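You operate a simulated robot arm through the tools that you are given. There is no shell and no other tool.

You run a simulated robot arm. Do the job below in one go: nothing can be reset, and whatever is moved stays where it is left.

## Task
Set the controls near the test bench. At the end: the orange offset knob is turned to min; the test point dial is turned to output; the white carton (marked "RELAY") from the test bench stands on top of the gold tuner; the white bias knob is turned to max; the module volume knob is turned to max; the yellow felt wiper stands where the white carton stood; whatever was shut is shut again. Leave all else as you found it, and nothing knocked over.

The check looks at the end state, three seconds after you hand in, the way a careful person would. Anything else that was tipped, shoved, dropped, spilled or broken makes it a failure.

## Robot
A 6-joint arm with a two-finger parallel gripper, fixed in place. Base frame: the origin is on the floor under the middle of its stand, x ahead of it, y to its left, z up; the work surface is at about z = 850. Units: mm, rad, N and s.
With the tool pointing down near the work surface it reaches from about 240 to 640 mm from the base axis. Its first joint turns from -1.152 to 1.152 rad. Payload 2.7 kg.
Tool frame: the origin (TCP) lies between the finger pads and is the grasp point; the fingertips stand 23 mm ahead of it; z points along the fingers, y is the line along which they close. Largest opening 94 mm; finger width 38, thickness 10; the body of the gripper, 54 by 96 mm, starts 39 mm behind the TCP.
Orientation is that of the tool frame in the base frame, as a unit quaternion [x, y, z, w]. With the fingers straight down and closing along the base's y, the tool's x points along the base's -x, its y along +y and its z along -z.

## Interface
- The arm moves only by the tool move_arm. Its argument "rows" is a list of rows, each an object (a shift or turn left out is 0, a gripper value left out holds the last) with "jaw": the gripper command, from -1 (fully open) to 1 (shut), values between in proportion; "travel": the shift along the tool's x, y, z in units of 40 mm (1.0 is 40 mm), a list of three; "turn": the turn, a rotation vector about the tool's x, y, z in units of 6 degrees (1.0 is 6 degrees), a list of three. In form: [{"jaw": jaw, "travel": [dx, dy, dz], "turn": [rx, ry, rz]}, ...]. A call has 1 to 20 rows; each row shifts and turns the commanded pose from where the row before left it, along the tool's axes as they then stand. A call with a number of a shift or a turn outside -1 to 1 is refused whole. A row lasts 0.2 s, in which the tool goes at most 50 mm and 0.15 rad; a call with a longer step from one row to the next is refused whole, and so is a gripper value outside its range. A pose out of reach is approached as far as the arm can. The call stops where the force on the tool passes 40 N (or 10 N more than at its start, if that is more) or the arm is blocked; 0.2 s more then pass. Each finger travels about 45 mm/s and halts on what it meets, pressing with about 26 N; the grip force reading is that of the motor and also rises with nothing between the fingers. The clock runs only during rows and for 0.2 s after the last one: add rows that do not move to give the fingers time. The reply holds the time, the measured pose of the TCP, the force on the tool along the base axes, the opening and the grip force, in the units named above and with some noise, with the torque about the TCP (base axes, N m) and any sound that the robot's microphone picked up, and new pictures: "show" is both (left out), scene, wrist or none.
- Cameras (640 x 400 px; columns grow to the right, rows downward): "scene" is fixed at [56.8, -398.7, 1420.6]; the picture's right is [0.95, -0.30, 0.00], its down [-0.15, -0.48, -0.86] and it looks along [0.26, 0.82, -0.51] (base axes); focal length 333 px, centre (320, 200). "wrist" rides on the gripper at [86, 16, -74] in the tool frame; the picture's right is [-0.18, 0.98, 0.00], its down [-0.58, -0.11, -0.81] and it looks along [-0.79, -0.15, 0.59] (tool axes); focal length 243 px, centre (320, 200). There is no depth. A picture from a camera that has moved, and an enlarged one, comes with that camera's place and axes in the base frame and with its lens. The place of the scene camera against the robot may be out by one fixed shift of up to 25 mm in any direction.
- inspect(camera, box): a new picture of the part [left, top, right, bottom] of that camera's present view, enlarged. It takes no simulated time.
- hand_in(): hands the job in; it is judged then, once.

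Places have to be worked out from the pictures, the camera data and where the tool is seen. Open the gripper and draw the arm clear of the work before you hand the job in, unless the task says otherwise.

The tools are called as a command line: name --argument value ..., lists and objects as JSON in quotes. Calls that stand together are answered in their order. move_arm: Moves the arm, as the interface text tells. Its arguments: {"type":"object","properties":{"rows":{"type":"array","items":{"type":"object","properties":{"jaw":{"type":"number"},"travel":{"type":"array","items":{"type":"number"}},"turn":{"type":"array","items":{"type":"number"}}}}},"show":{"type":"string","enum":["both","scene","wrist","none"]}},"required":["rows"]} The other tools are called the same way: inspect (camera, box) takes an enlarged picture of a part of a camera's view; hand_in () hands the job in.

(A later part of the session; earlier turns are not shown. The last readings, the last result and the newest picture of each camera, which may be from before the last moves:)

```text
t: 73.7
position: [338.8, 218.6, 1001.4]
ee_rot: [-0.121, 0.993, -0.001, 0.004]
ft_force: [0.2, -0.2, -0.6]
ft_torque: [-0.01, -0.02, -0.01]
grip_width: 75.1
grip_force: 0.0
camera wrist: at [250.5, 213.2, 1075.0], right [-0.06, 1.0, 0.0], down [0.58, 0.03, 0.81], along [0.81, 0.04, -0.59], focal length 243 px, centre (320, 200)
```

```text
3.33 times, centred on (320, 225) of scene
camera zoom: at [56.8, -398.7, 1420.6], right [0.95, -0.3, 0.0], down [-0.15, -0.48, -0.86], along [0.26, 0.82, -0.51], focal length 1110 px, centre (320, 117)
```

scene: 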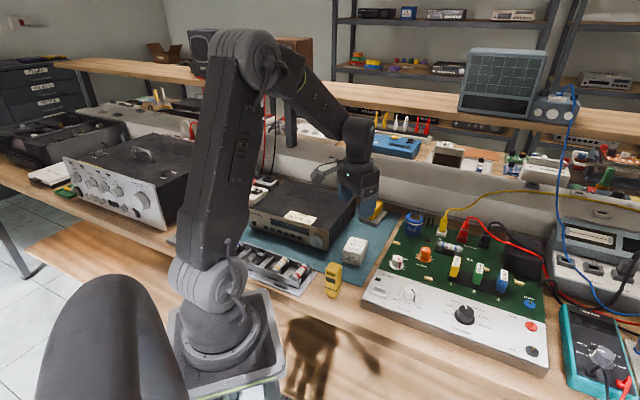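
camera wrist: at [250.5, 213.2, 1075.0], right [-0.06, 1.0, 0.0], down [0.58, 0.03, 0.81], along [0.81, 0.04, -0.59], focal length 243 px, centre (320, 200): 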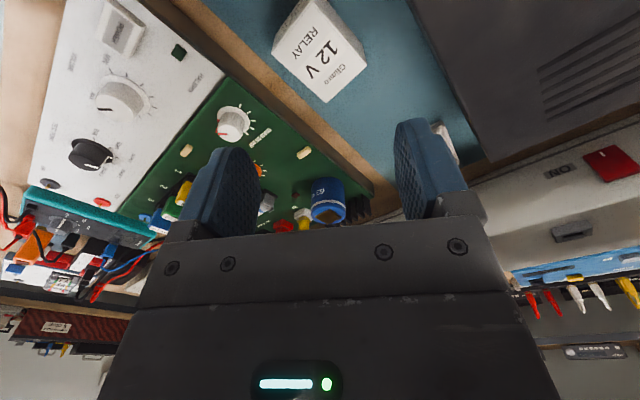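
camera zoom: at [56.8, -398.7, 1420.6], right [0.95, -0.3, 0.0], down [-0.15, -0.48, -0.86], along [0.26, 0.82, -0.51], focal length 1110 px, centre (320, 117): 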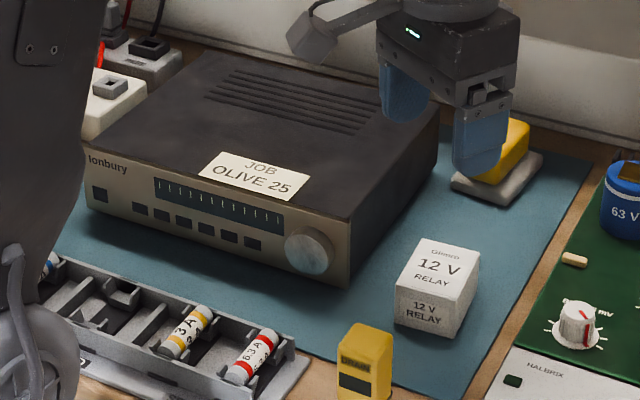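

The carton's top is at z≈864 (base ≈825, height ≈39), centre ≈(343, 219), sides ≈63×47 mm with the short side along ≈140°. Tuner top ≈895. I yaw to about -50° so the fingers close across the short side, and re-check.

move_arm --rows '[{"turn": [0, 0, -1]}, {"turn": [0, 0, -1]}, {"turn": [0, 0, -1]}, {"turn": [0, 0, -1]}, {"turn": [0, 0, -1]}, {"turn": [0, 0, -1]}, {"travel": [0, 0, 0.6]}, {"travel": [0, 0, 0.6]}, {}]' --show "wrist"

inspect --camera "wrist" --box '[200, 0, 440, 200]'

```text
t: 75.7
position: [341.0, 215.1, 950.9]
ee_rot: [-0.422, 0.907, -0.002, 0.003]
ft_force: [-0.3, 0.3, 0.5]
ft_torque: [-0.03, 0.01, 0.0]
grip_width: 75.1
grip_force: 0.1
camera wrist: at [272.9, 159.6, 1024.2], right [-0.63, 0.77, -0.01], down [0.45, 0.37, 0.81], along [0.63, 0.51, -0.59], focal length 243 px, centre (320, 200)
```

wrist: 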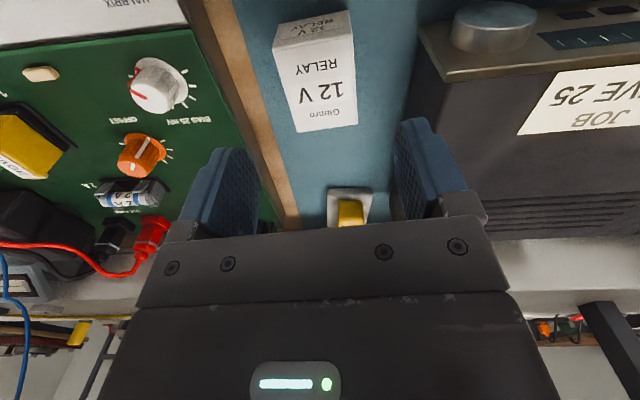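

```text
2.00 times, centred on (320, 100) of wrist
camera zoom: at [272.9, 159.6, 1024.2], right [-0.63, 0.77, -0.01], down [0.45, 0.37, 0.81], along [0.63, 0.51, -0.59], focal length 485 px, centre (320, 400)
```

zoom: 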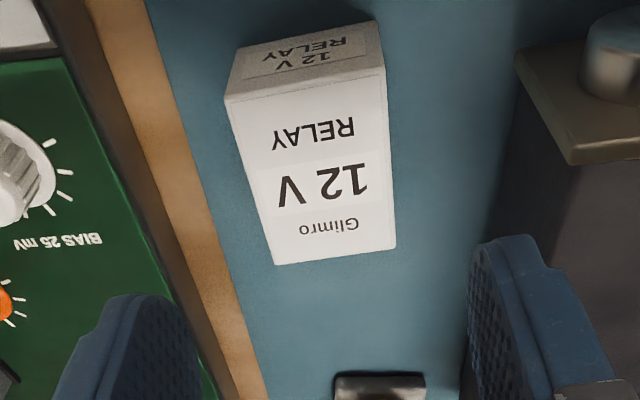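

The second view gives the same carton centre (343.3, 218.6), top z≈864. I centre, fix a slight tilt, and descend to TCP z≈857, then close on the carton.

move_arm --rows '[{"travel": [-0.104, 0.012, 0.5], "turn": [-0.05, 0.03, 0]}, {"travel": [0, 0, 0.6]}, {"travel": [0, 0, 0.6]}, {"travel": [0, 0, 0.6]}, {}]'

inspect --camera "scene" --box '[300, 190, 420, 290]'

```text
t: 76.8
position: [347.4, 218.5, 858.6]
ee_rot: [-0.421, 0.907, 0.0, 0.002]
ft_force: [-0.1, 0.1, 0.2]
ft_torque: [-0.03, 0.01, 0.0]
grip_width: 75.3
grip_force: 0.0
camera wrist: at [278.6, 163.2, 932.4], right [-0.63, 0.77, 0.0], down [0.46, 0.37, 0.81], along [0.63, 0.51, -0.59], focal length 243 px, centre (320, 200)
```

scene: 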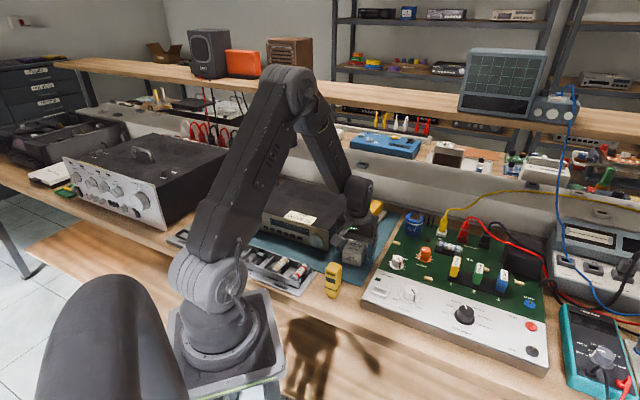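
wrist: 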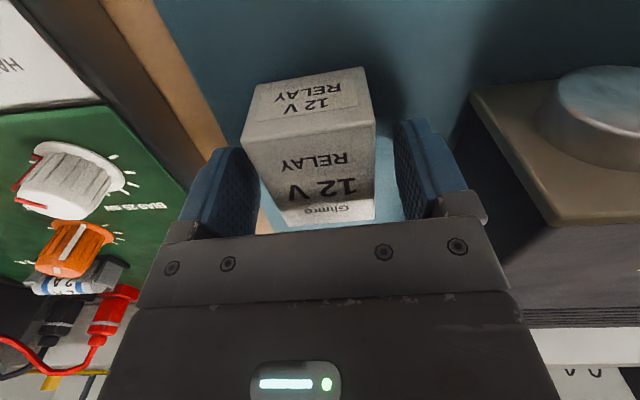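

```text
4.00 times, centred on (360, 240) of scene
camera zoom: at [56.8, -398.7, 1420.6], right [0.95, -0.3, 0.0], down [-0.15, -0.48, -0.86], along [0.26, 0.82, -0.51], focal length 1332 px, centre (160, 40)
```

zoom: 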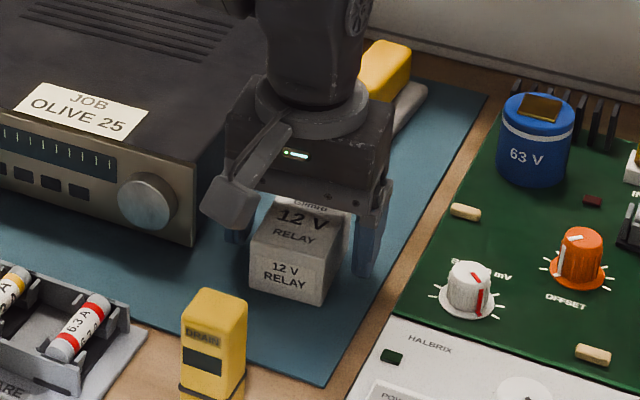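

The carton is centred between the fingers. I close on it and check the grip.

move_arm --rows '[{"jaw": -0.3}, {"jaw": -0.05}, {"jaw": 0.15}, {"jaw": 0.25}, {"jaw": 0.25}, {"jaw": 0.25}]' --show "wrist"

```text
t: 78.2
position: [346.7, 219.5, 858.0]
ee_rot: [-0.421, 0.907, 0.0, 0.001]
ft_force: [-0.2, -0.2, -0.8]
ft_torque: [0.01, 0.0, 0.01]
grip_width: 49.3
grip_force: 25.6
camera wrist: at [278.5, 163.2, 932.6], right [-0.63, 0.77, 0.0], down [0.46, 0.37, 0.81], along [0.63, 0.51, -0.59], focal length 243 px, centre (320, 200)
```

wrist: 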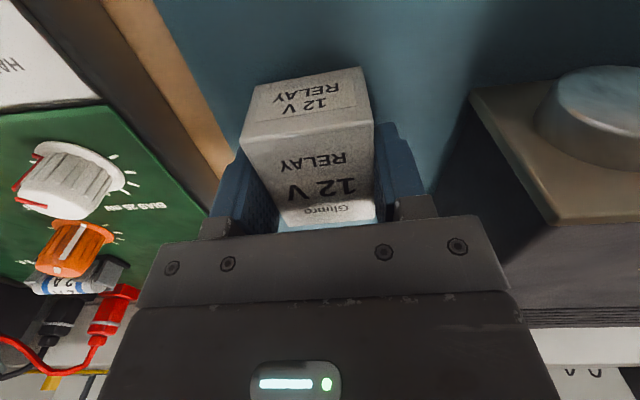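

The carton is held (49.3 mm, 26 N). I lift it straight up about 120 mm.

move_arm --rows '[{"travel": [0, 0, -0.3]}, {"travel": [0, 0, -0.6]}, {"travel": [0, 0, -0.7]}, {"travel": [0, 0, -0.7]}, {"travel": [0, 0, -0.7]}, {}]'

inspect --camera "scene" --box '[230, 165, 410, 285]'

inspect --camera "wrist" --box '[360, 0, 640, 220]'

```text
t: 79.7
position: [346.9, 219.8, 977.9]
ee_rot: [-0.421, 0.907, 0.0, 0.001]
ft_force: [-0.1, 0.2, -0.5]
ft_torque: [-0.01, -0.02, -0.03]
grip_width: 49.3
grip_force: 26.3
camera wrist: at [277.5, 163.6, 1052.0], right [-0.63, 0.77, 0.0], down [0.46, 0.37, 0.81], along [0.63, 0.51, -0.59], focal length 243 px, centre (320, 200)
```

scene: 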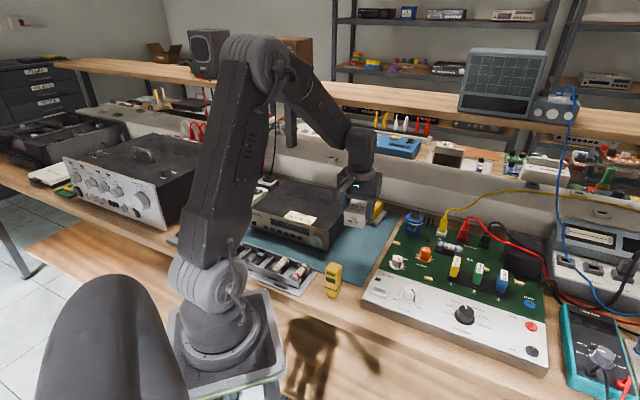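
wrist: 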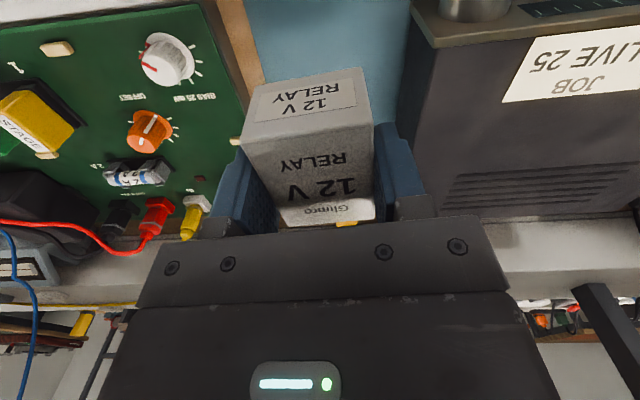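

```text
3.33 times, centred on (320, 225) of scene
camera zoom: at [56.8, -398.7, 1420.6], right [0.95, -0.3, 0.0], down [-0.15, -0.48, -0.86], along [0.26, 0.82, -0.51], focal length 1110 px, centre (320, 117)
```

zoom: 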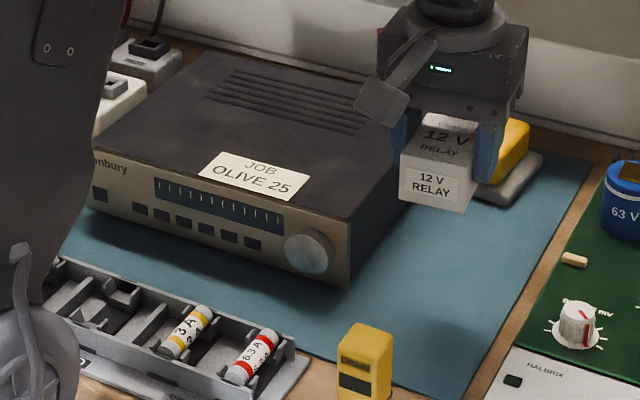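

```text
1.82 times, centred on (500, 110) of wrist
camera zoom: at [277.5, 163.6, 1052.0], right [-0.63, 0.77, 0.0], down [0.46, 0.37, 0.81], along [0.63, 0.51, -0.59], focal length 441 px, centre (-7, 364)
```

zoom: 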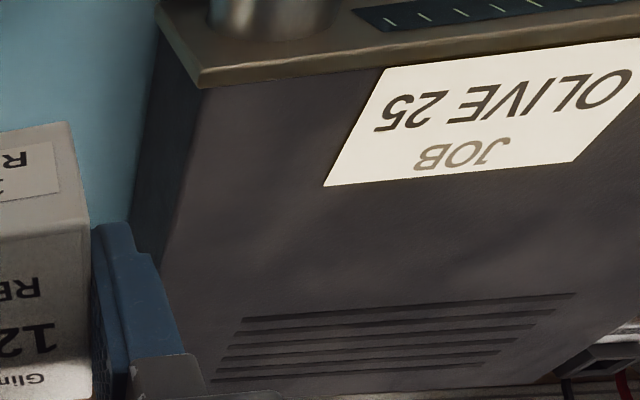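

The carton is lifted cleanly. From both cameras, the tuner top is at z≈901, its free area lies between the JOB tag and the vents; I carry the carton to about (295, 346) at this height.

move_arm --rows '[{"travel": [-0.4025, 0.7575, 0]}, {"travel": [-0.4025, 0.7575, 0]}, {"travel": [-0.4025, 0.7575, 0]}, {"travel": [-0.4025, 0.7575, 0]}, {}]'

inspect --camera "scene" --box '[230, 145, 410, 265]'

inspect --camera "wrist" --box '[200, 0, 520, 220]'

```text
t: 80.8
position: [292.1, 348.3, 975.8]
ee_rot: [-0.421, 0.907, -0.001, 0.001]
ft_force: [0.0, 0.1, -1.0]
ft_torque: [0.06, 0.03, 0.04]
grip_width: 49.5
grip_force: 26.1
camera wrist: at [224.4, 292.6, 1049.2], right [-0.63, 0.77, 0.0], down [0.46, 0.37, 0.81], along [0.63, 0.51, -0.59], focal length 243 px, centre (320, 200)
```

scene: 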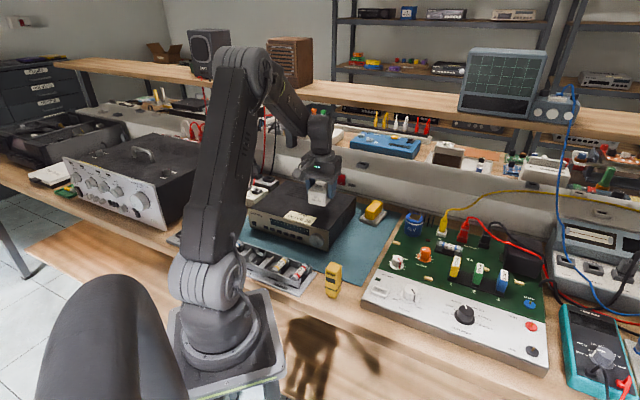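
wrist: 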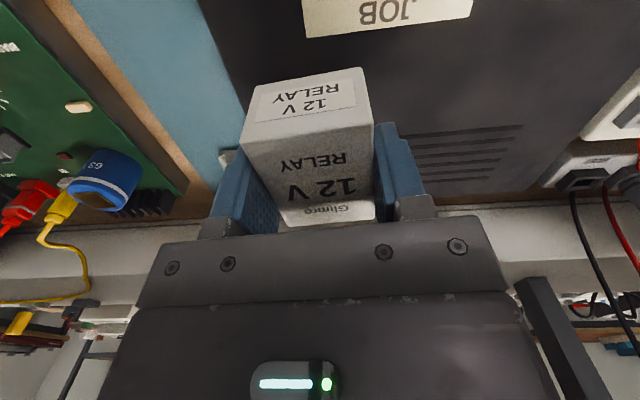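

```text
3.33 times, centred on (320, 205) of scene
camera zoom: at [56.8, -398.7, 1420.6], right [0.95, -0.3, 0.0], down [-0.15, -0.48, -0.86], along [0.26, 0.82, -0.51], focal length 1110 px, centre (320, 183)
```

zoom: 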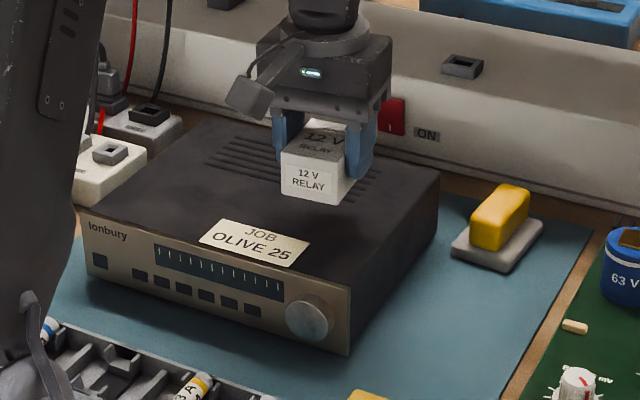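

```text
1.82 times, centred on (360, 110) of wrist
camera zoom: at [224.4, 292.6, 1049.2], right [-0.63, 0.77, 0.0], down [0.46, 0.37, 0.81], along [0.63, 0.51, -0.59], focal length 441 px, centre (247, 364)
```

zoom: 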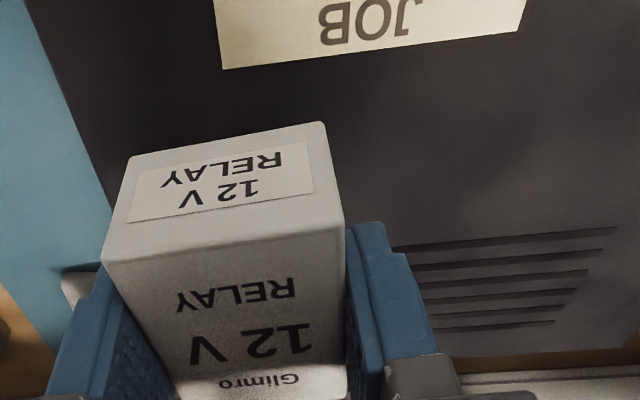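

The carton's front edge would just touch the JOB tag's rear edge, so I shift 11 mm toward the back (tool -x) and descend to about 8 mm above the tuner top.

move_arm --rows '[{"travel": [-0.275, 0, 0]}, {"travel": [0, 0, 0.4]}, {"travel": [0, 0, 0.4]}, {}]'

inspect --camera "scene" --box '[260, 165, 380, 245]'

inspect --camera "wrist" --box '[200, 0, 520, 220]'

```text
t: 81.8
position: [298.7, 353.9, 945.5]
ee_rot: [-0.421, 0.907, 0.0, 0.001]
ft_force: [-0.1, -0.1, -0.3]
ft_torque: [0.0, 0.01, 0.0]
grip_width: 49.7
grip_force: 26.1
camera wrist: at [231.7, 298.1, 1019.1], right [-0.63, 0.77, 0.0], down [0.46, 0.37, 0.81], along [0.63, 0.51, -0.59], focal length 243 px, centre (320, 200)
```

scene: 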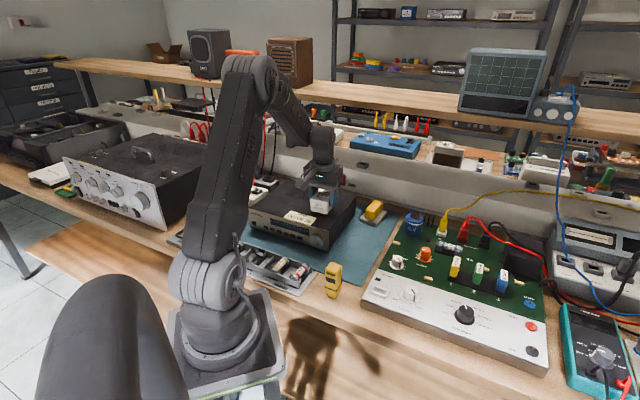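
wrist: 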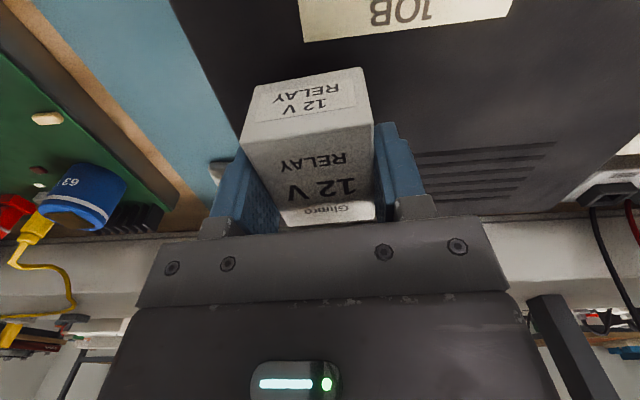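

```text
5.00 times, centred on (320, 205) of scene
camera zoom: at [56.8, -398.7, 1420.6], right [0.95, -0.3, 0.0], down [-0.15, -0.48, -0.86], along [0.26, 0.82, -0.51], focal length 1665 px, centre (320, 175)
```

zoom: 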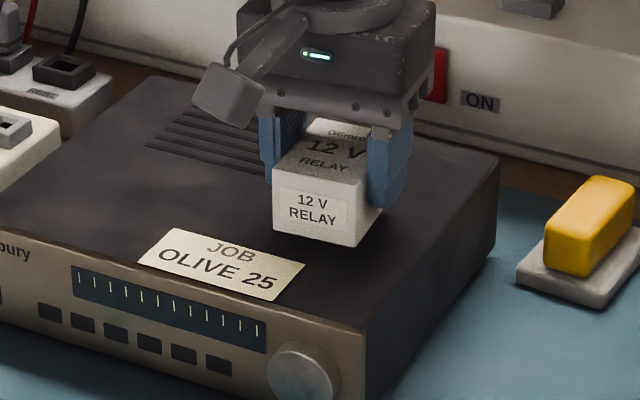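

```text
1.82 times, centred on (360, 110) of wrist
camera zoom: at [231.7, 298.1, 1019.1], right [-0.63, 0.77, 0.0], down [0.46, 0.37, 0.81], along [0.63, 0.51, -0.59], focal length 441 px, centre (247, 364)
```

zoom: 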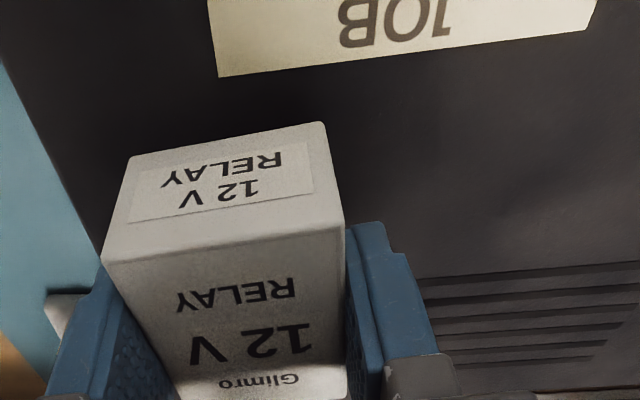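

There's now ~10 mm clearance to the tag. I lower 6 mm, then creep in 1 mm steps watching the vertical force.

move_arm --rows '[{"travel": [0, 0, 0.1]}, {"travel": [0, 0, 0.05]}, {}]' --show "none"

move_arm --rows '[{"travel": [0, 0, 0.025]}, {}]' --show "none"

move_arm --rows '[{"travel": [0, 0, 0.025]}, {}]' --show "none"

move_arm --rows '[{"travel": [0, 0, 0.025]}, {}]' --show "scene"

inspect --camera "scene" --box '[290, 185, 360, 235]'

```text
t: 82.7
position: [300.7, 355.3, 940.5]
ee_rot: [-0.421, 0.907, 0.0, 0.001]
ft_force: [0.3, 0.4, -0.6]
ft_torque: [-0.02, 0.0, 0.04]
grip_width: 49.3
grip_force: 26.1
```

```text
t: 83.2
position: [301.0, 355.5, 939.2]
ee_rot: [-0.421, 0.907, -0.001, 0.001]
ft_force: [0.6, -0.2, -0.4]
ft_torque: [0.01, 0.03, 0.0]
grip_width: 49.8
grip_force: 25.9
```

```text
t: 83.8
position: [300.3, 355.9, 939.6]
ee_rot: [-0.421, 0.907, -0.001, 0.001]
ft_force: [-0.4, 0.1, 0.0]
ft_torque: [-0.03, -0.01, -0.01]
grip_width: 49.4
grip_force: 26.7
```

```text
t: 84.5
position: [300.4, 354.3, 938.0]
ee_rot: [-0.421, 0.907, -0.001, 0.002]
ft_force: [-0.2, 0.1, -0.4]
ft_torque: [0.01, 0.01, -0.01]
grip_width: 49.2
grip_force: 25.7
```

scene: 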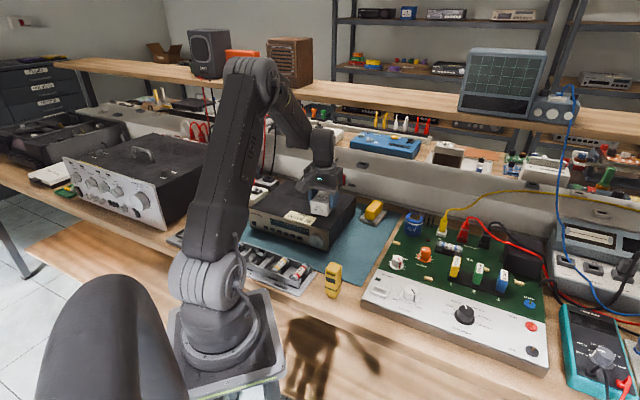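

```text
8.00 times, centred on (325, 210) of scene
camera zoom: at [56.8, -398.7, 1420.6], right [0.95, -0.3, 0.0], down [-0.15, -0.48, -0.86], along [0.26, 0.82, -0.51], focal length 2664 px, centre (280, 120)
```

zoom: 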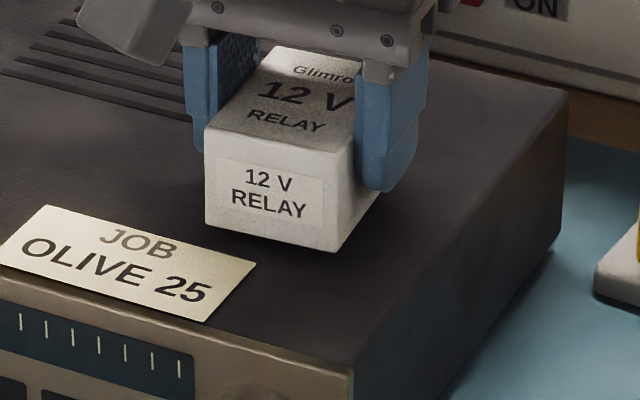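

No contact yet at TCP z≈938; the shadow shows the base just above the top. I continue creeping down.

move_arm --rows '[{"travel": [0, 0, 0.025]}, {"travel": [0, 0, 0.025]}, {}]' --show "none"

move_arm --rows '[{"travel": [0, 0, 0.025]}, {}]' --show "none"

move_arm --rows '[{"travel": [0, 0, 0.025]}, {}]' --show "none"

```text
t: 85.2
position: [300.5, 355.3, 934.4]
ee_rot: [-0.422, 0.907, 0.0, 0.002]
ft_force: [0.6, 0.0, -0.1]
ft_torque: [0.04, 0.03, -0.03]
grip_width: 49.5
grip_force: 25.9
```

```text
t: 85.8
position: [300.5, 355.1, 934.9]
ee_rot: [-0.421, 0.907, 0.0, 0.001]
ft_force: [-0.5, -0.5, -0.6]
ft_torque: [0.01, 0.01, 0.01]
grip_width: 49.4
grip_force: 26.2
```

```text
t: 86.5
position: [300.2, 355.5, 933.6]
ee_rot: [-0.421, 0.907, 0.0, 0.001]
ft_force: [0.3, -0.4, -0.4]
ft_torque: [-0.04, 0.01, -0.02]
grip_width: 49.3
grip_force: 25.6
```

Still free at TCP z≈934; I keep creeping in 1 mm steps.

move_arm --rows '[{"travel": [0, 0, 0.025]}, {}]' --show "none"

move_arm --rows '[{"travel": [0, 0, 0.025]}, {}]' --show "none"

move_arm --rows '[{"travel": [0, 0, 0.025]}, {}]' --show "none"

inspect --camera "scene" --box '[290, 185, 360, 235]'

```text
t: 87.0
position: [300.4, 356.6, 933.0]
ee_rot: [-0.421, 0.907, 0.0, 0.002]
ft_force: [-2.3, 0.7, 8.9]
ft_torque: [-0.14, 0.27, -0.02]
grip_width: 49.5
grip_force: 26.1
```

```text
t: 87.7
position: [301.2, 355.7, 933.5]
ee_rot: [-0.421, 0.907, 0.0, 0.002]
ft_force: [-7.5, -2.2, 21.8]
ft_torque: [-0.27, 0.41, -0.03]
grip_width: 49.3
grip_force: 25.6
```

```text
t: 88.2
position: [301.0, 355.2, 931.2]
ee_rot: [-0.421, 0.907, 0.0, 0.003]
ft_force: [-0.5, -7.0, 26.3]
ft_torque: [-0.06, -0.02, 0.03]
grip_width: 49.6
grip_force: 25.7
```

```text
8.00 times, centred on (325, 210) of scene
camera zoom: at [56.6, -399.2, 1420.5], right [0.95, -0.3, 0.0], down [-0.15, -0.48, -0.86], along [0.26, 0.82, -0.51], focal length 2664 px, centre (280, 120)
```

zoom: 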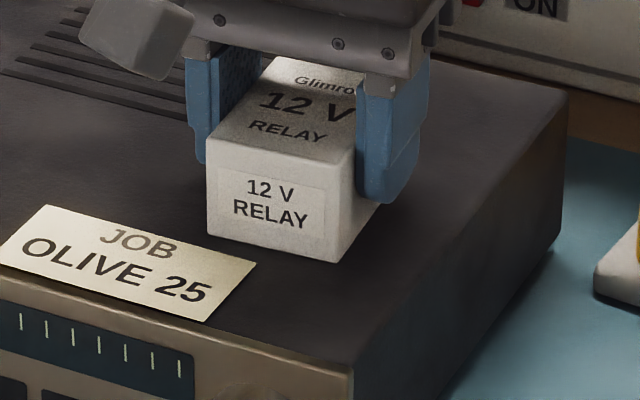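

Contact: 26 N upward, the carton is seated on the tuner. I ease up 1 mm and open the fingers gently.

move_arm --rows '[{"travel": [0, 0, -0.025]}, {"jaw": 0.0}, {"jaw": -0.2}, {"jaw": -0.4}, {"jaw": -0.5}, {}]' --show "none"

inspect --camera "scene" --box '[290, 185, 360, 235]'

inspect --camera "wrist" --box '[200, 0, 520, 220]'

```text
t: 89.7
position: [301.1, 354.7, 932.1]
ee_rot: [-0.421, 0.907, -0.001, 0.001]
ft_force: [0.0, 0.0, -0.5]
ft_torque: [0.05, -0.01, -0.02]
grip_width: 70.5
grip_force: 0.1
```

```text
8.00 times, centred on (325, 210) of scene
camera zoom: at [56.8, -398.7, 1420.6], right [0.95, -0.3, 0.0], down [-0.15, -0.48, -0.86], along [0.26, 0.82, -0.51], focal length 2664 px, centre (280, 120)
```

zoom: 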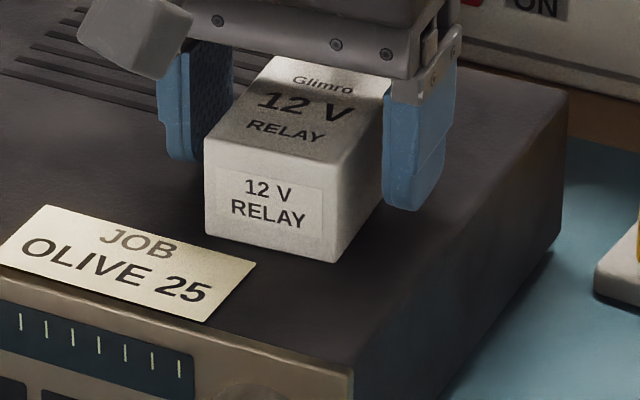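

```text
1.82 times, centred on (360, 110) of wrist
camera zoom: at [232.4, 300.0, 1005.6], right [-0.63, 0.77, 0.0], down [0.46, 0.37, 0.81], along [0.63, 0.51, -0.59], focal length 441 px, centre (247, 364)
```

zoom: 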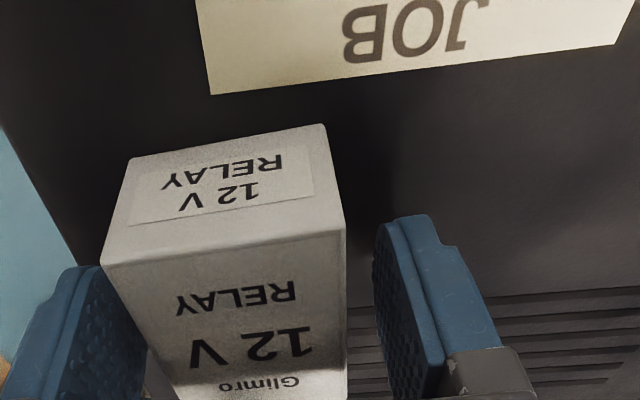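

The carton stands on the tuner, clear of the tag and level. I rise straight up 100 mm and then travel to above the yellow wiper (judged near (467, 368)).

move_arm --rows '[{"travel": [0, 0, -0.5]}, {"travel": [0, 0, -0.7]}, {"travel": [0, 0, -0.7]}, {"travel": [0, 0, -0.6]}, {"travel": [-0.585, -0.592, 0]}, {"travel": [-0.585, -0.592, 0]}, {"travel": [-0.585, -0.592, 0]}, {"travel": [-0.585, -0.592, 0.2]}, {"travel": [-0.585, -0.592, 0.2]}, {}, {}]'

inspect --camera "wrist" --box '[200, 0, 440, 200]'

inspect --camera "scene" --box '[260, 155, 420, 255]'

```text
t: 92.0
position: [465.6, 365.6, 1015.8]
ee_rot: [-0.421, 0.907, -0.001, 0.001]
ft_force: [-0.3, -0.5, 0.9]
ft_torque: [0.03, -0.02, -0.01]
grip_width: 70.3
grip_force: 0.1
camera wrist: at [397.0, 310.1, 1090.4], right [-0.63, 0.77, 0.0], down [0.46, 0.37, 0.81], along [0.63, 0.51, -0.59], focal length 243 px, centre (320, 200)
```

scene: 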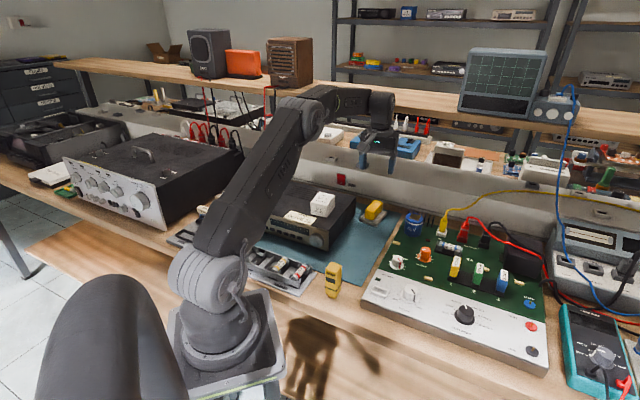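
wrist: 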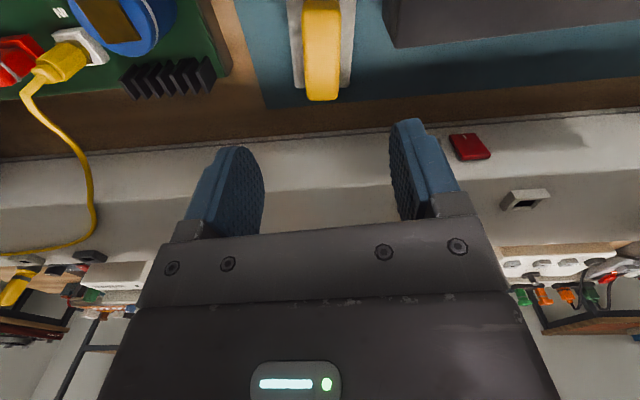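

```text
2.00 times, centred on (320, 100) of wrist
camera zoom: at [397.0, 310.1, 1090.4], right [-0.63, 0.77, 0.0], down [0.46, 0.37, 0.81], along [0.63, 0.51, -0.59], focal length 485 px, centre (320, 400)
```

zoom: 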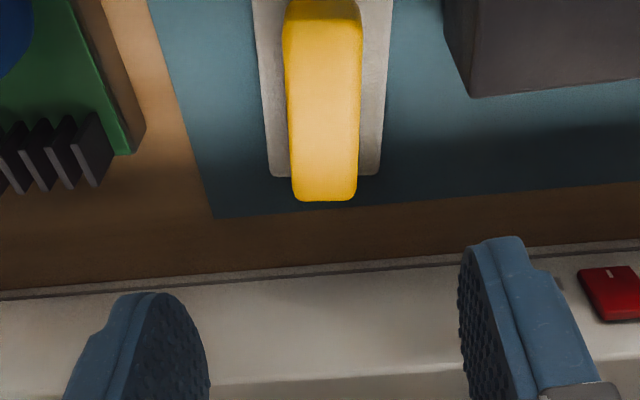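

```text
4.00 times, centred on (340, 205) of scene
camera zoom: at [56.8, -398.7, 1420.6], right [0.95, -0.3, 0.0], down [-0.15, -0.48, -0.86], along [0.26, 0.82, -0.51], focal length 1332 px, centre (240, 180)
```

zoom: 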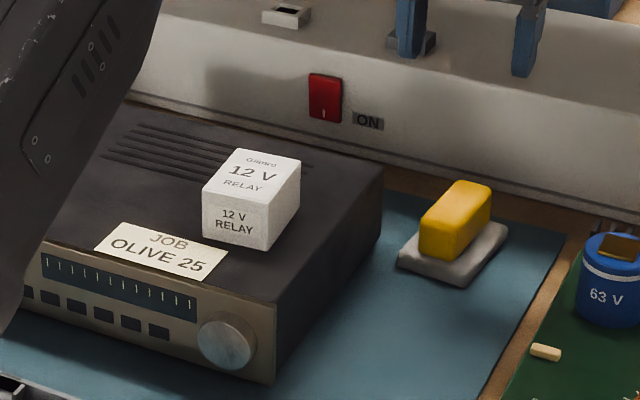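

The carton is upright on the tuner and the wiper's handle is aligned with my yaw. I back off 60 mm (tool +x) to see the entire wiper and measure it.

move_arm --rows '[{"travel": [0.75, 0, 0]}, {"travel": [0.75, 0, 0]}, {}, {}]' --show "wrist"

inspect --camera "wrist" --box '[230, 0, 410, 150]'

inspect --camera "scene" --box '[345, 190, 405, 235]'

```text
t: 93.0
position: [425.6, 322.1, 1017.7]
ee_rot: [-0.421, 0.907, 0.0, 0.002]
ft_force: [-0.2, -0.3, -0.9]
ft_torque: [0.0, 0.01, 0.0]
grip_width: 70.6
grip_force: 0.1
camera wrist: at [357.3, 266.2, 1091.3], right [-0.63, 0.77, 0.0], down [0.46, 0.37, 0.81], along [0.63, 0.51, -0.59], focal length 243 px, centre (320, 200)
```

wrist: 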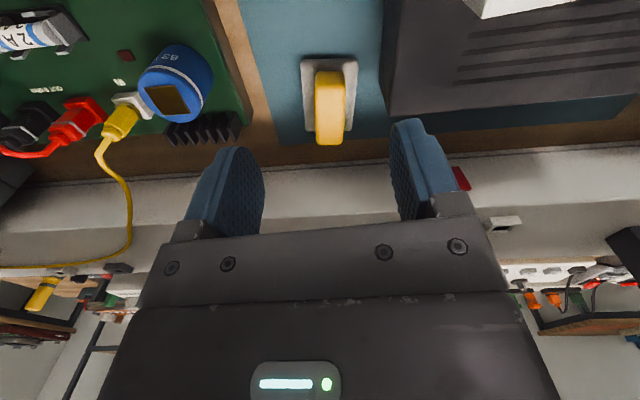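

```text
2.67 times, centred on (320, 75) of wrist
camera zoom: at [357.3, 266.2, 1091.3], right [-0.63, 0.77, 0.0], down [0.46, 0.37, 0.81], along [0.63, 0.51, -0.59], focal length 647 px, centre (320, 533)
```

zoom: 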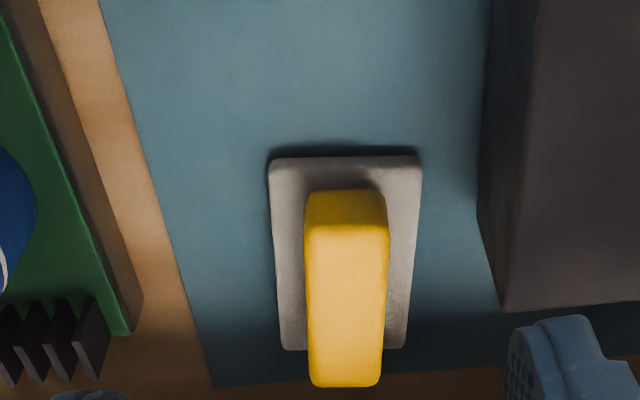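

```text
8.89 times, centred on (375, 212) of scene
camera zoom: at [56.8, -398.7, 1420.6], right [0.95, -0.3, 0.0], down [-0.15, -0.48, -0.86], along [0.26, 0.82, -0.51], focal length 2960 px, centre (-169, 89)
```

zoom: 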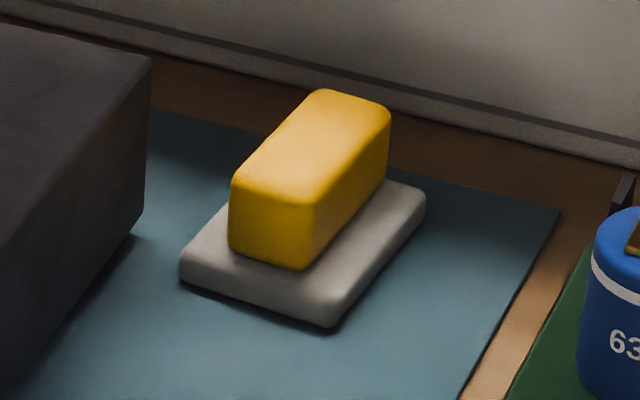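

The wiper: base plate ≈87×57 mm centred at ≈(472.5, 374.5), long axis ≈41°, handle ≈73×30 mm with top z≈866. I turn the tool 9° clockwise to align, move over it and descend partway.

move_arm --rows '[{"turn": [0, 0, 0.735]}, {"turn": [0, 0, 0.735]}, {"travel": [-0.583, 0.072, 0]}, {"travel": [-0.583, 0.072, 0]}, {"travel": [-0.583, 0.072, 0]}, {"travel": [0, 0, 0.7]}, {"travel": [0, 0, 0.7]}, {"travel": [0, 0, 0.7]}, {}, {}]'

inspect --camera "wrist" --box '[220, 20, 420, 190]'

```text
t: 95.2
position: [473.7, 373.5, 931.2]
ee_rot: [-0.351, 0.936, 0.0, 0.0]
ft_force: [0.3, -1.0, 0.6]
ft_torque: [0.0, 0.02, 0.01]
grip_width: 70.7
grip_force: 0.1
camera wrist: at [397.6, 329.1, 1005.0], right [-0.51, 0.86, 0.0], down [0.51, 0.3, 0.81], along [0.7, 0.41, -0.59], focal length 243 px, centre (320, 200)
```

scene: 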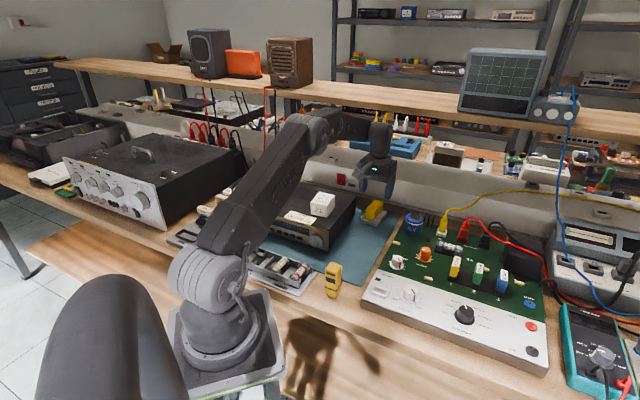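
wrist: 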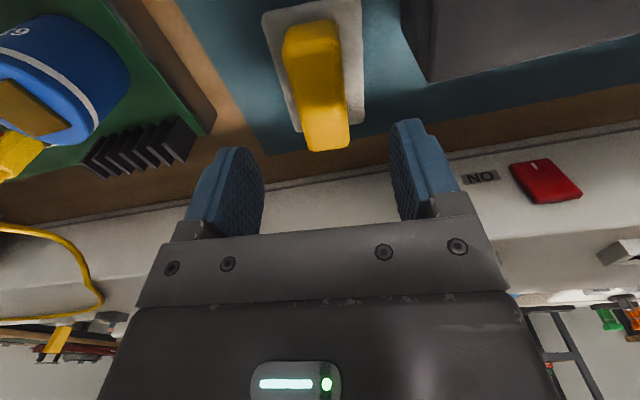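

```text
2.35 times, centred on (320, 105) of wrist
camera zoom: at [397.6, 329.1, 1005.0], right [-0.51, 0.86, 0.0], down [0.51, 0.3, 0.81], along [0.7, 0.41, -0.59], focal length 571 px, centre (320, 424)
```

zoom: 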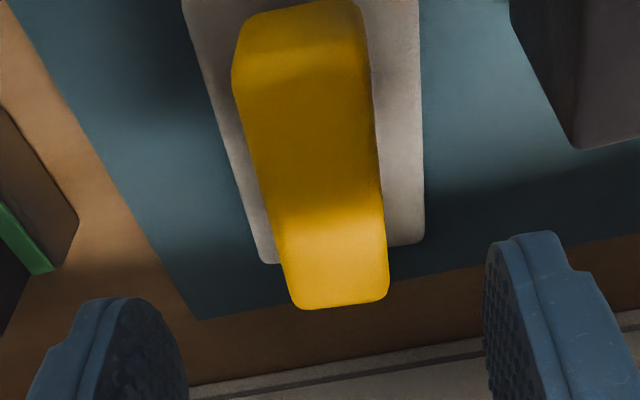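

In the tool frame the handle spans x -38..32, y -14..16, so I'm aligned within ~1° and 3 mm. I correct, descend to TCP z≈864 and close on the handle.

move_arm --rows '[{"travel": [-0.075, 0.02, 0.5]}, {"travel": [0, 0, 0.6]}, {"travel": [0, 0, 0.58]}, {}, {"jaw": -0.1}, {"jaw": 0.2}, {"jaw": 0.6}, {"jaw": 0.6}, {"jaw": 0.6}]'

inspect --camera "scene" --box '[335, 180, 415, 240]'

```text
t: 97.2
position: [476.9, 375.6, 865.3]
ee_rot: [-0.35, 0.937, -0.001, 0.002]
ft_force: [-0.4, 0.9, 0.3]
ft_torque: [0.14, -0.02, 0.03]
grip_width: 31.5
grip_force: 26.4
camera wrist: at [401.3, 330.8, 937.9], right [-0.51, 0.86, 0.0], down [0.51, 0.3, 0.81], along [0.7, 0.41, -0.59], focal length 243 px, centre (320, 200)
```

scene: 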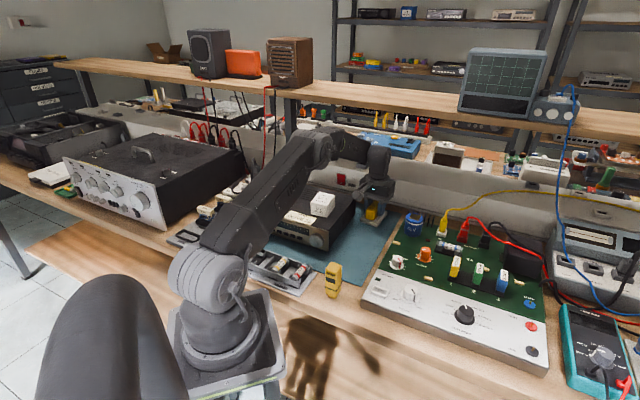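
wrist: 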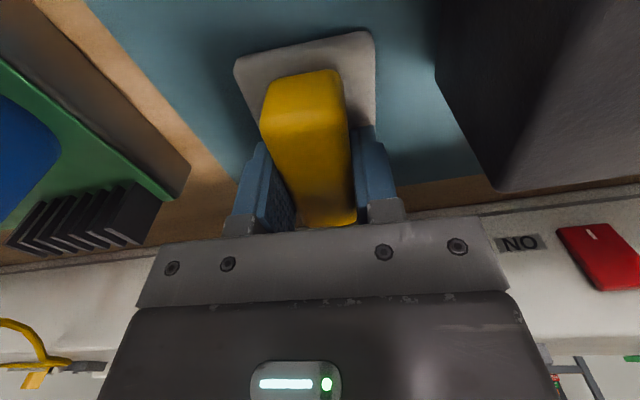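

```text
6.67 times, centred on (375, 210) of scene
camera zoom: at [56.8, -398.7, 1420.6], right [0.95, -0.3, 0.0], down [-0.15, -0.48, -0.86], along [0.26, 0.82, -0.51], focal length 2220 px, centre (-47, 133)
```

zoom: 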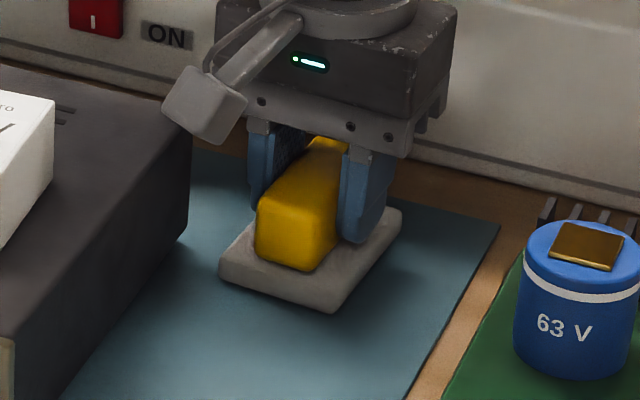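

The handle is gripped (31.5 mm). I lift 80 mm and check that the base plate comes along.

move_arm --rows '[{"travel": [0, 0, -0.3]}, {"travel": [0, 0, -0.6]}, {"travel": [0, 0, -0.6]}, {"travel": [0, 0, -0.5]}, {}]'

inspect --camera "scene" --box '[325, 165, 425, 240]'

```text
t: 98.5
position: [476.7, 376.9, 944.9]
ee_rot: [-0.35, 0.937, -0.001, 0.002]
ft_force: [-0.5, -0.1, -0.3]
ft_torque: [0.0, -0.04, 0.0]
grip_width: 31.5
grip_force: 26.1
camera wrist: at [400.0, 331.8, 1019.0], right [-0.51, 0.86, 0.0], down [0.51, 0.3, 0.81], along [0.7, 0.41, -0.59], focal length 243 px, centre (320, 200)
```

scene: 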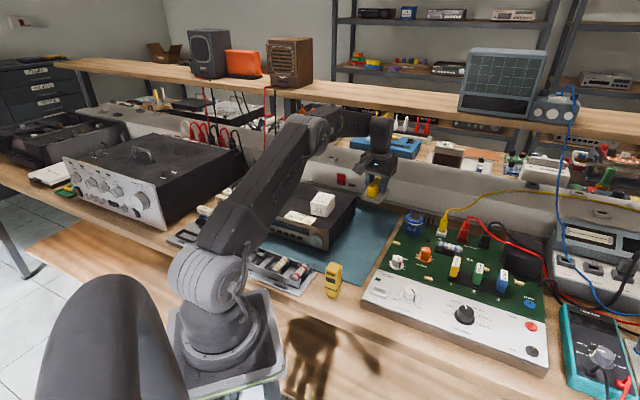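
wrist: 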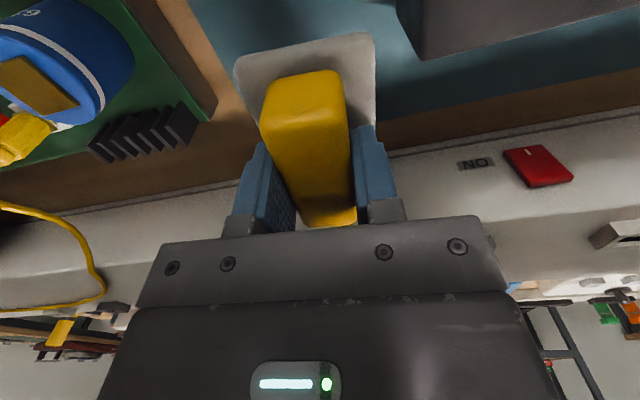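

```text
5.33 times, centred on (375, 202) of scene
camera zoom: at [56.8, -398.7, 1420.6], right [0.95, -0.3, 0.0], down [-0.15, -0.48, -0.86], along [0.26, 0.82, -0.51], focal length 1776 px, centre (27, 187)
```

zoom: 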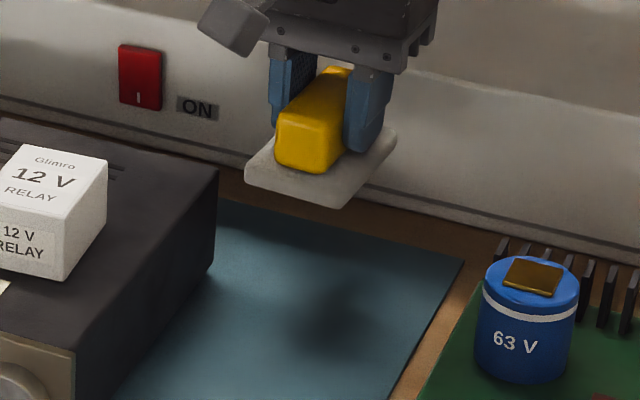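

The whole wiper came up cleanly. I turn it 8° to match the carton's old orientation and carry it to the carton's old place (TCP ≈ (346.5, 218.5)).

move_arm --rows '[{"turn": [0, 0, -0.7]}, {"turn": [0, 0, -0.7]}, {"travel": [0.853, -0.017, 0]}, {"travel": [0.853, -0.017, 0]}, {"travel": [0.853, -0.017, 0]}, {"travel": [0.853, -0.017, 0]}, {"travel": [0.853, -0.017, 0]}, {"travel": [0.853, -0.017, 0]}, {}, {}]'

inspect --camera "scene" --box '[300, 190, 420, 290]'

```text
t: 100.7
position: [346.9, 217.8, 942.3]
ee_rot: [-0.418, 0.908, -0.001, 0.001]
ft_force: [-0.2, 0.8, -0.4]
ft_torque: [0.02, -0.04, -0.02]
grip_width: 31.6
grip_force: 26.2
camera wrist: at [278.2, 161.7, 1015.9], right [-0.63, 0.78, 0.0], down [0.46, 0.37, 0.81], along [0.63, 0.51, -0.59], focal length 243 px, centre (320, 200)
```

scene: 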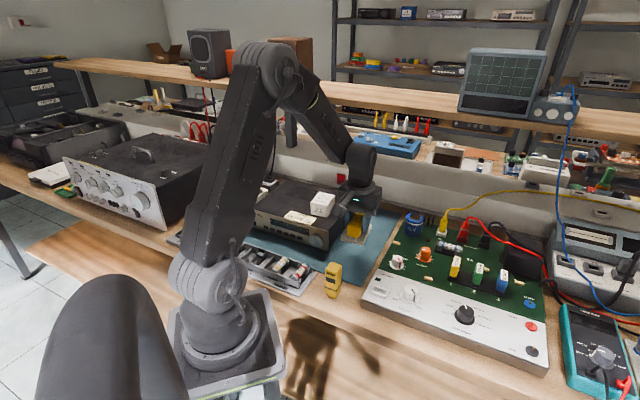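
wrist: 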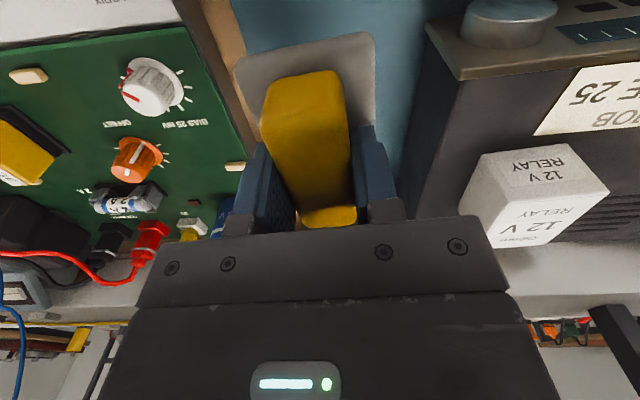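

```text
4.00 times, centred on (360, 240) of scene
camera zoom: at [56.8, -398.7, 1420.6], right [0.95, -0.3, 0.0], down [-0.15, -0.48, -0.86], along [0.26, 0.82, -0.51], focal length 1332 px, centre (160, 40)
```

zoom: 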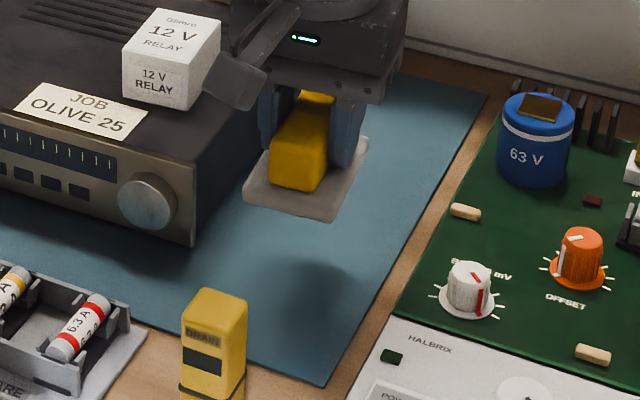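

The wiper is over the carton's old spot, clear of everything. I descend 68 mm, then creep to contact.

move_arm --rows '[{"travel": [0, 0, 0.6]}, {"travel": [0, 0, 0.6]}, {"travel": [0, 0, 0.5]}, {}]' --show "none"

move_arm --rows '[{"travel": [0, 0, 0.05]}, {"travel": [0, 0, 0.05]}, {}]' --show "none"

move_arm --rows '[{"travel": [0, 0, 0.025]}, {}]' --show "none"

inspect --camera "scene" --box '[310, 210, 410, 285]'

```text
t: 101.7
position: [345.7, 221.0, 875.6]
ee_rot: [-0.417, 0.909, -0.001, 0.001]
ft_force: [-0.1, -0.5, 0.0]
ft_torque: [-0.01, -0.01, 0.0]
grip_width: 31.6
grip_force: 26.3
```

```text
t: 102.5
position: [345.1, 220.1, 870.8]
ee_rot: [-0.419, 0.908, 0.0, 0.001]
ft_force: [-0.1, 0.0, -0.5]
ft_torque: [0.02, 0.03, -0.01]
grip_width: 31.7
grip_force: 26.4
```

```text
t: 103.0
position: [346.4, 218.6, 870.5]
ee_rot: [-0.418, 0.908, -0.001, 0.001]
ft_force: [0.5, -0.4, 0.1]
ft_torque: [0.0, 0.04, 0.01]
grip_width: 31.4
grip_force: 26.1
```

```text
5.33 times, centred on (360, 248) of scene
camera zoom: at [56.8, -398.7, 1420.6], right [0.95, -0.3, 0.0], down [-0.15, -0.48, -0.86], along [0.26, 0.82, -0.51], focal length 1776 px, centre (107, -53)
```

zoom: 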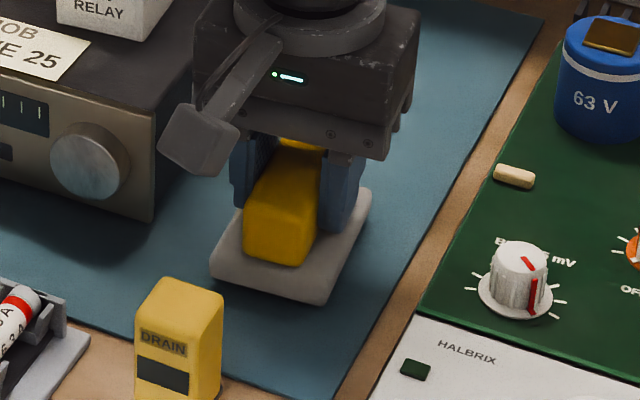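

Not yet in contact (TCP z≈870, expected ≈865). I continue creeping down in 1 mm steps.

move_arm --rows '[{"travel": [0, 0, 0.025]}, {"travel": [0, 0, 0.025]}, {}]' --show "none"

move_arm --rows '[{"travel": [0, 0, 0.025]}, {}]' --show "none"

move_arm --rows '[{"travel": [0, 0, 0.025]}, {}]' --show "none"

```text
t: 103.8
position: [346.2, 217.7, 868.1]
ee_rot: [-0.417, 0.909, 0.0, 0.001]
ft_force: [0.3, 0.6, -0.1]
ft_torque: [0.02, 0.0, -0.02]
grip_width: 31.6
grip_force: 26.0
```

```text
t: 104.5
position: [347.0, 219.3, 868.5]
ee_rot: [-0.418, 0.909, -0.001, 0.001]
ft_force: [-0.1, 0.2, -0.6]
ft_torque: [0.01, -0.01, 0.01]
grip_width: 31.4
grip_force: 26.4
```

```text
t: 105.0
position: [345.6, 219.4, 867.8]
ee_rot: [-0.418, 0.908, 0.0, 0.001]
ft_force: [0.7, -0.8, -0.6]
ft_torque: [-0.02, -0.01, 0.02]
grip_width: 31.5
grip_force: 25.9
```

Still no contact at z≈867; continuing in 1 mm steps.

move_arm --rows '[{"travel": [0, 0, 0.025]}, {}]' --show "none"

move_arm --rows '[{"travel": [0, 0, 0.025]}, {}]' --show "none"

move_arm --rows '[{"travel": [0, 0, 0.02]}, {}]' --show "none"

```text
t: 105.7
position: [346.4, 220.5, 866.5]
ee_rot: [-0.418, 0.909, -0.001, 0.001]
ft_force: [-0.6, 0.0, -1.7]
ft_torque: [0.01, 0.02, 0.0]
grip_width: 31.4
grip_force: 26.0
```

```text
t: 106.2
position: [346.2, 220.5, 865.5]
ee_rot: [-0.418, 0.908, 0.0, 0.001]
ft_force: [-0.2, 0.9, -0.5]
ft_torque: [0.01, -0.03, -0.01]
grip_width: 31.5
grip_force: 25.8
```

```text
t: 106.8
position: [346.7, 219.8, 865.0]
ee_rot: [-0.417, 0.909, -0.001, 0.001]
ft_force: [0.5, 0.2, -0.7]
ft_torque: [0.0, -0.01, -0.01]
grip_width: 31.7
grip_force: 25.8
```

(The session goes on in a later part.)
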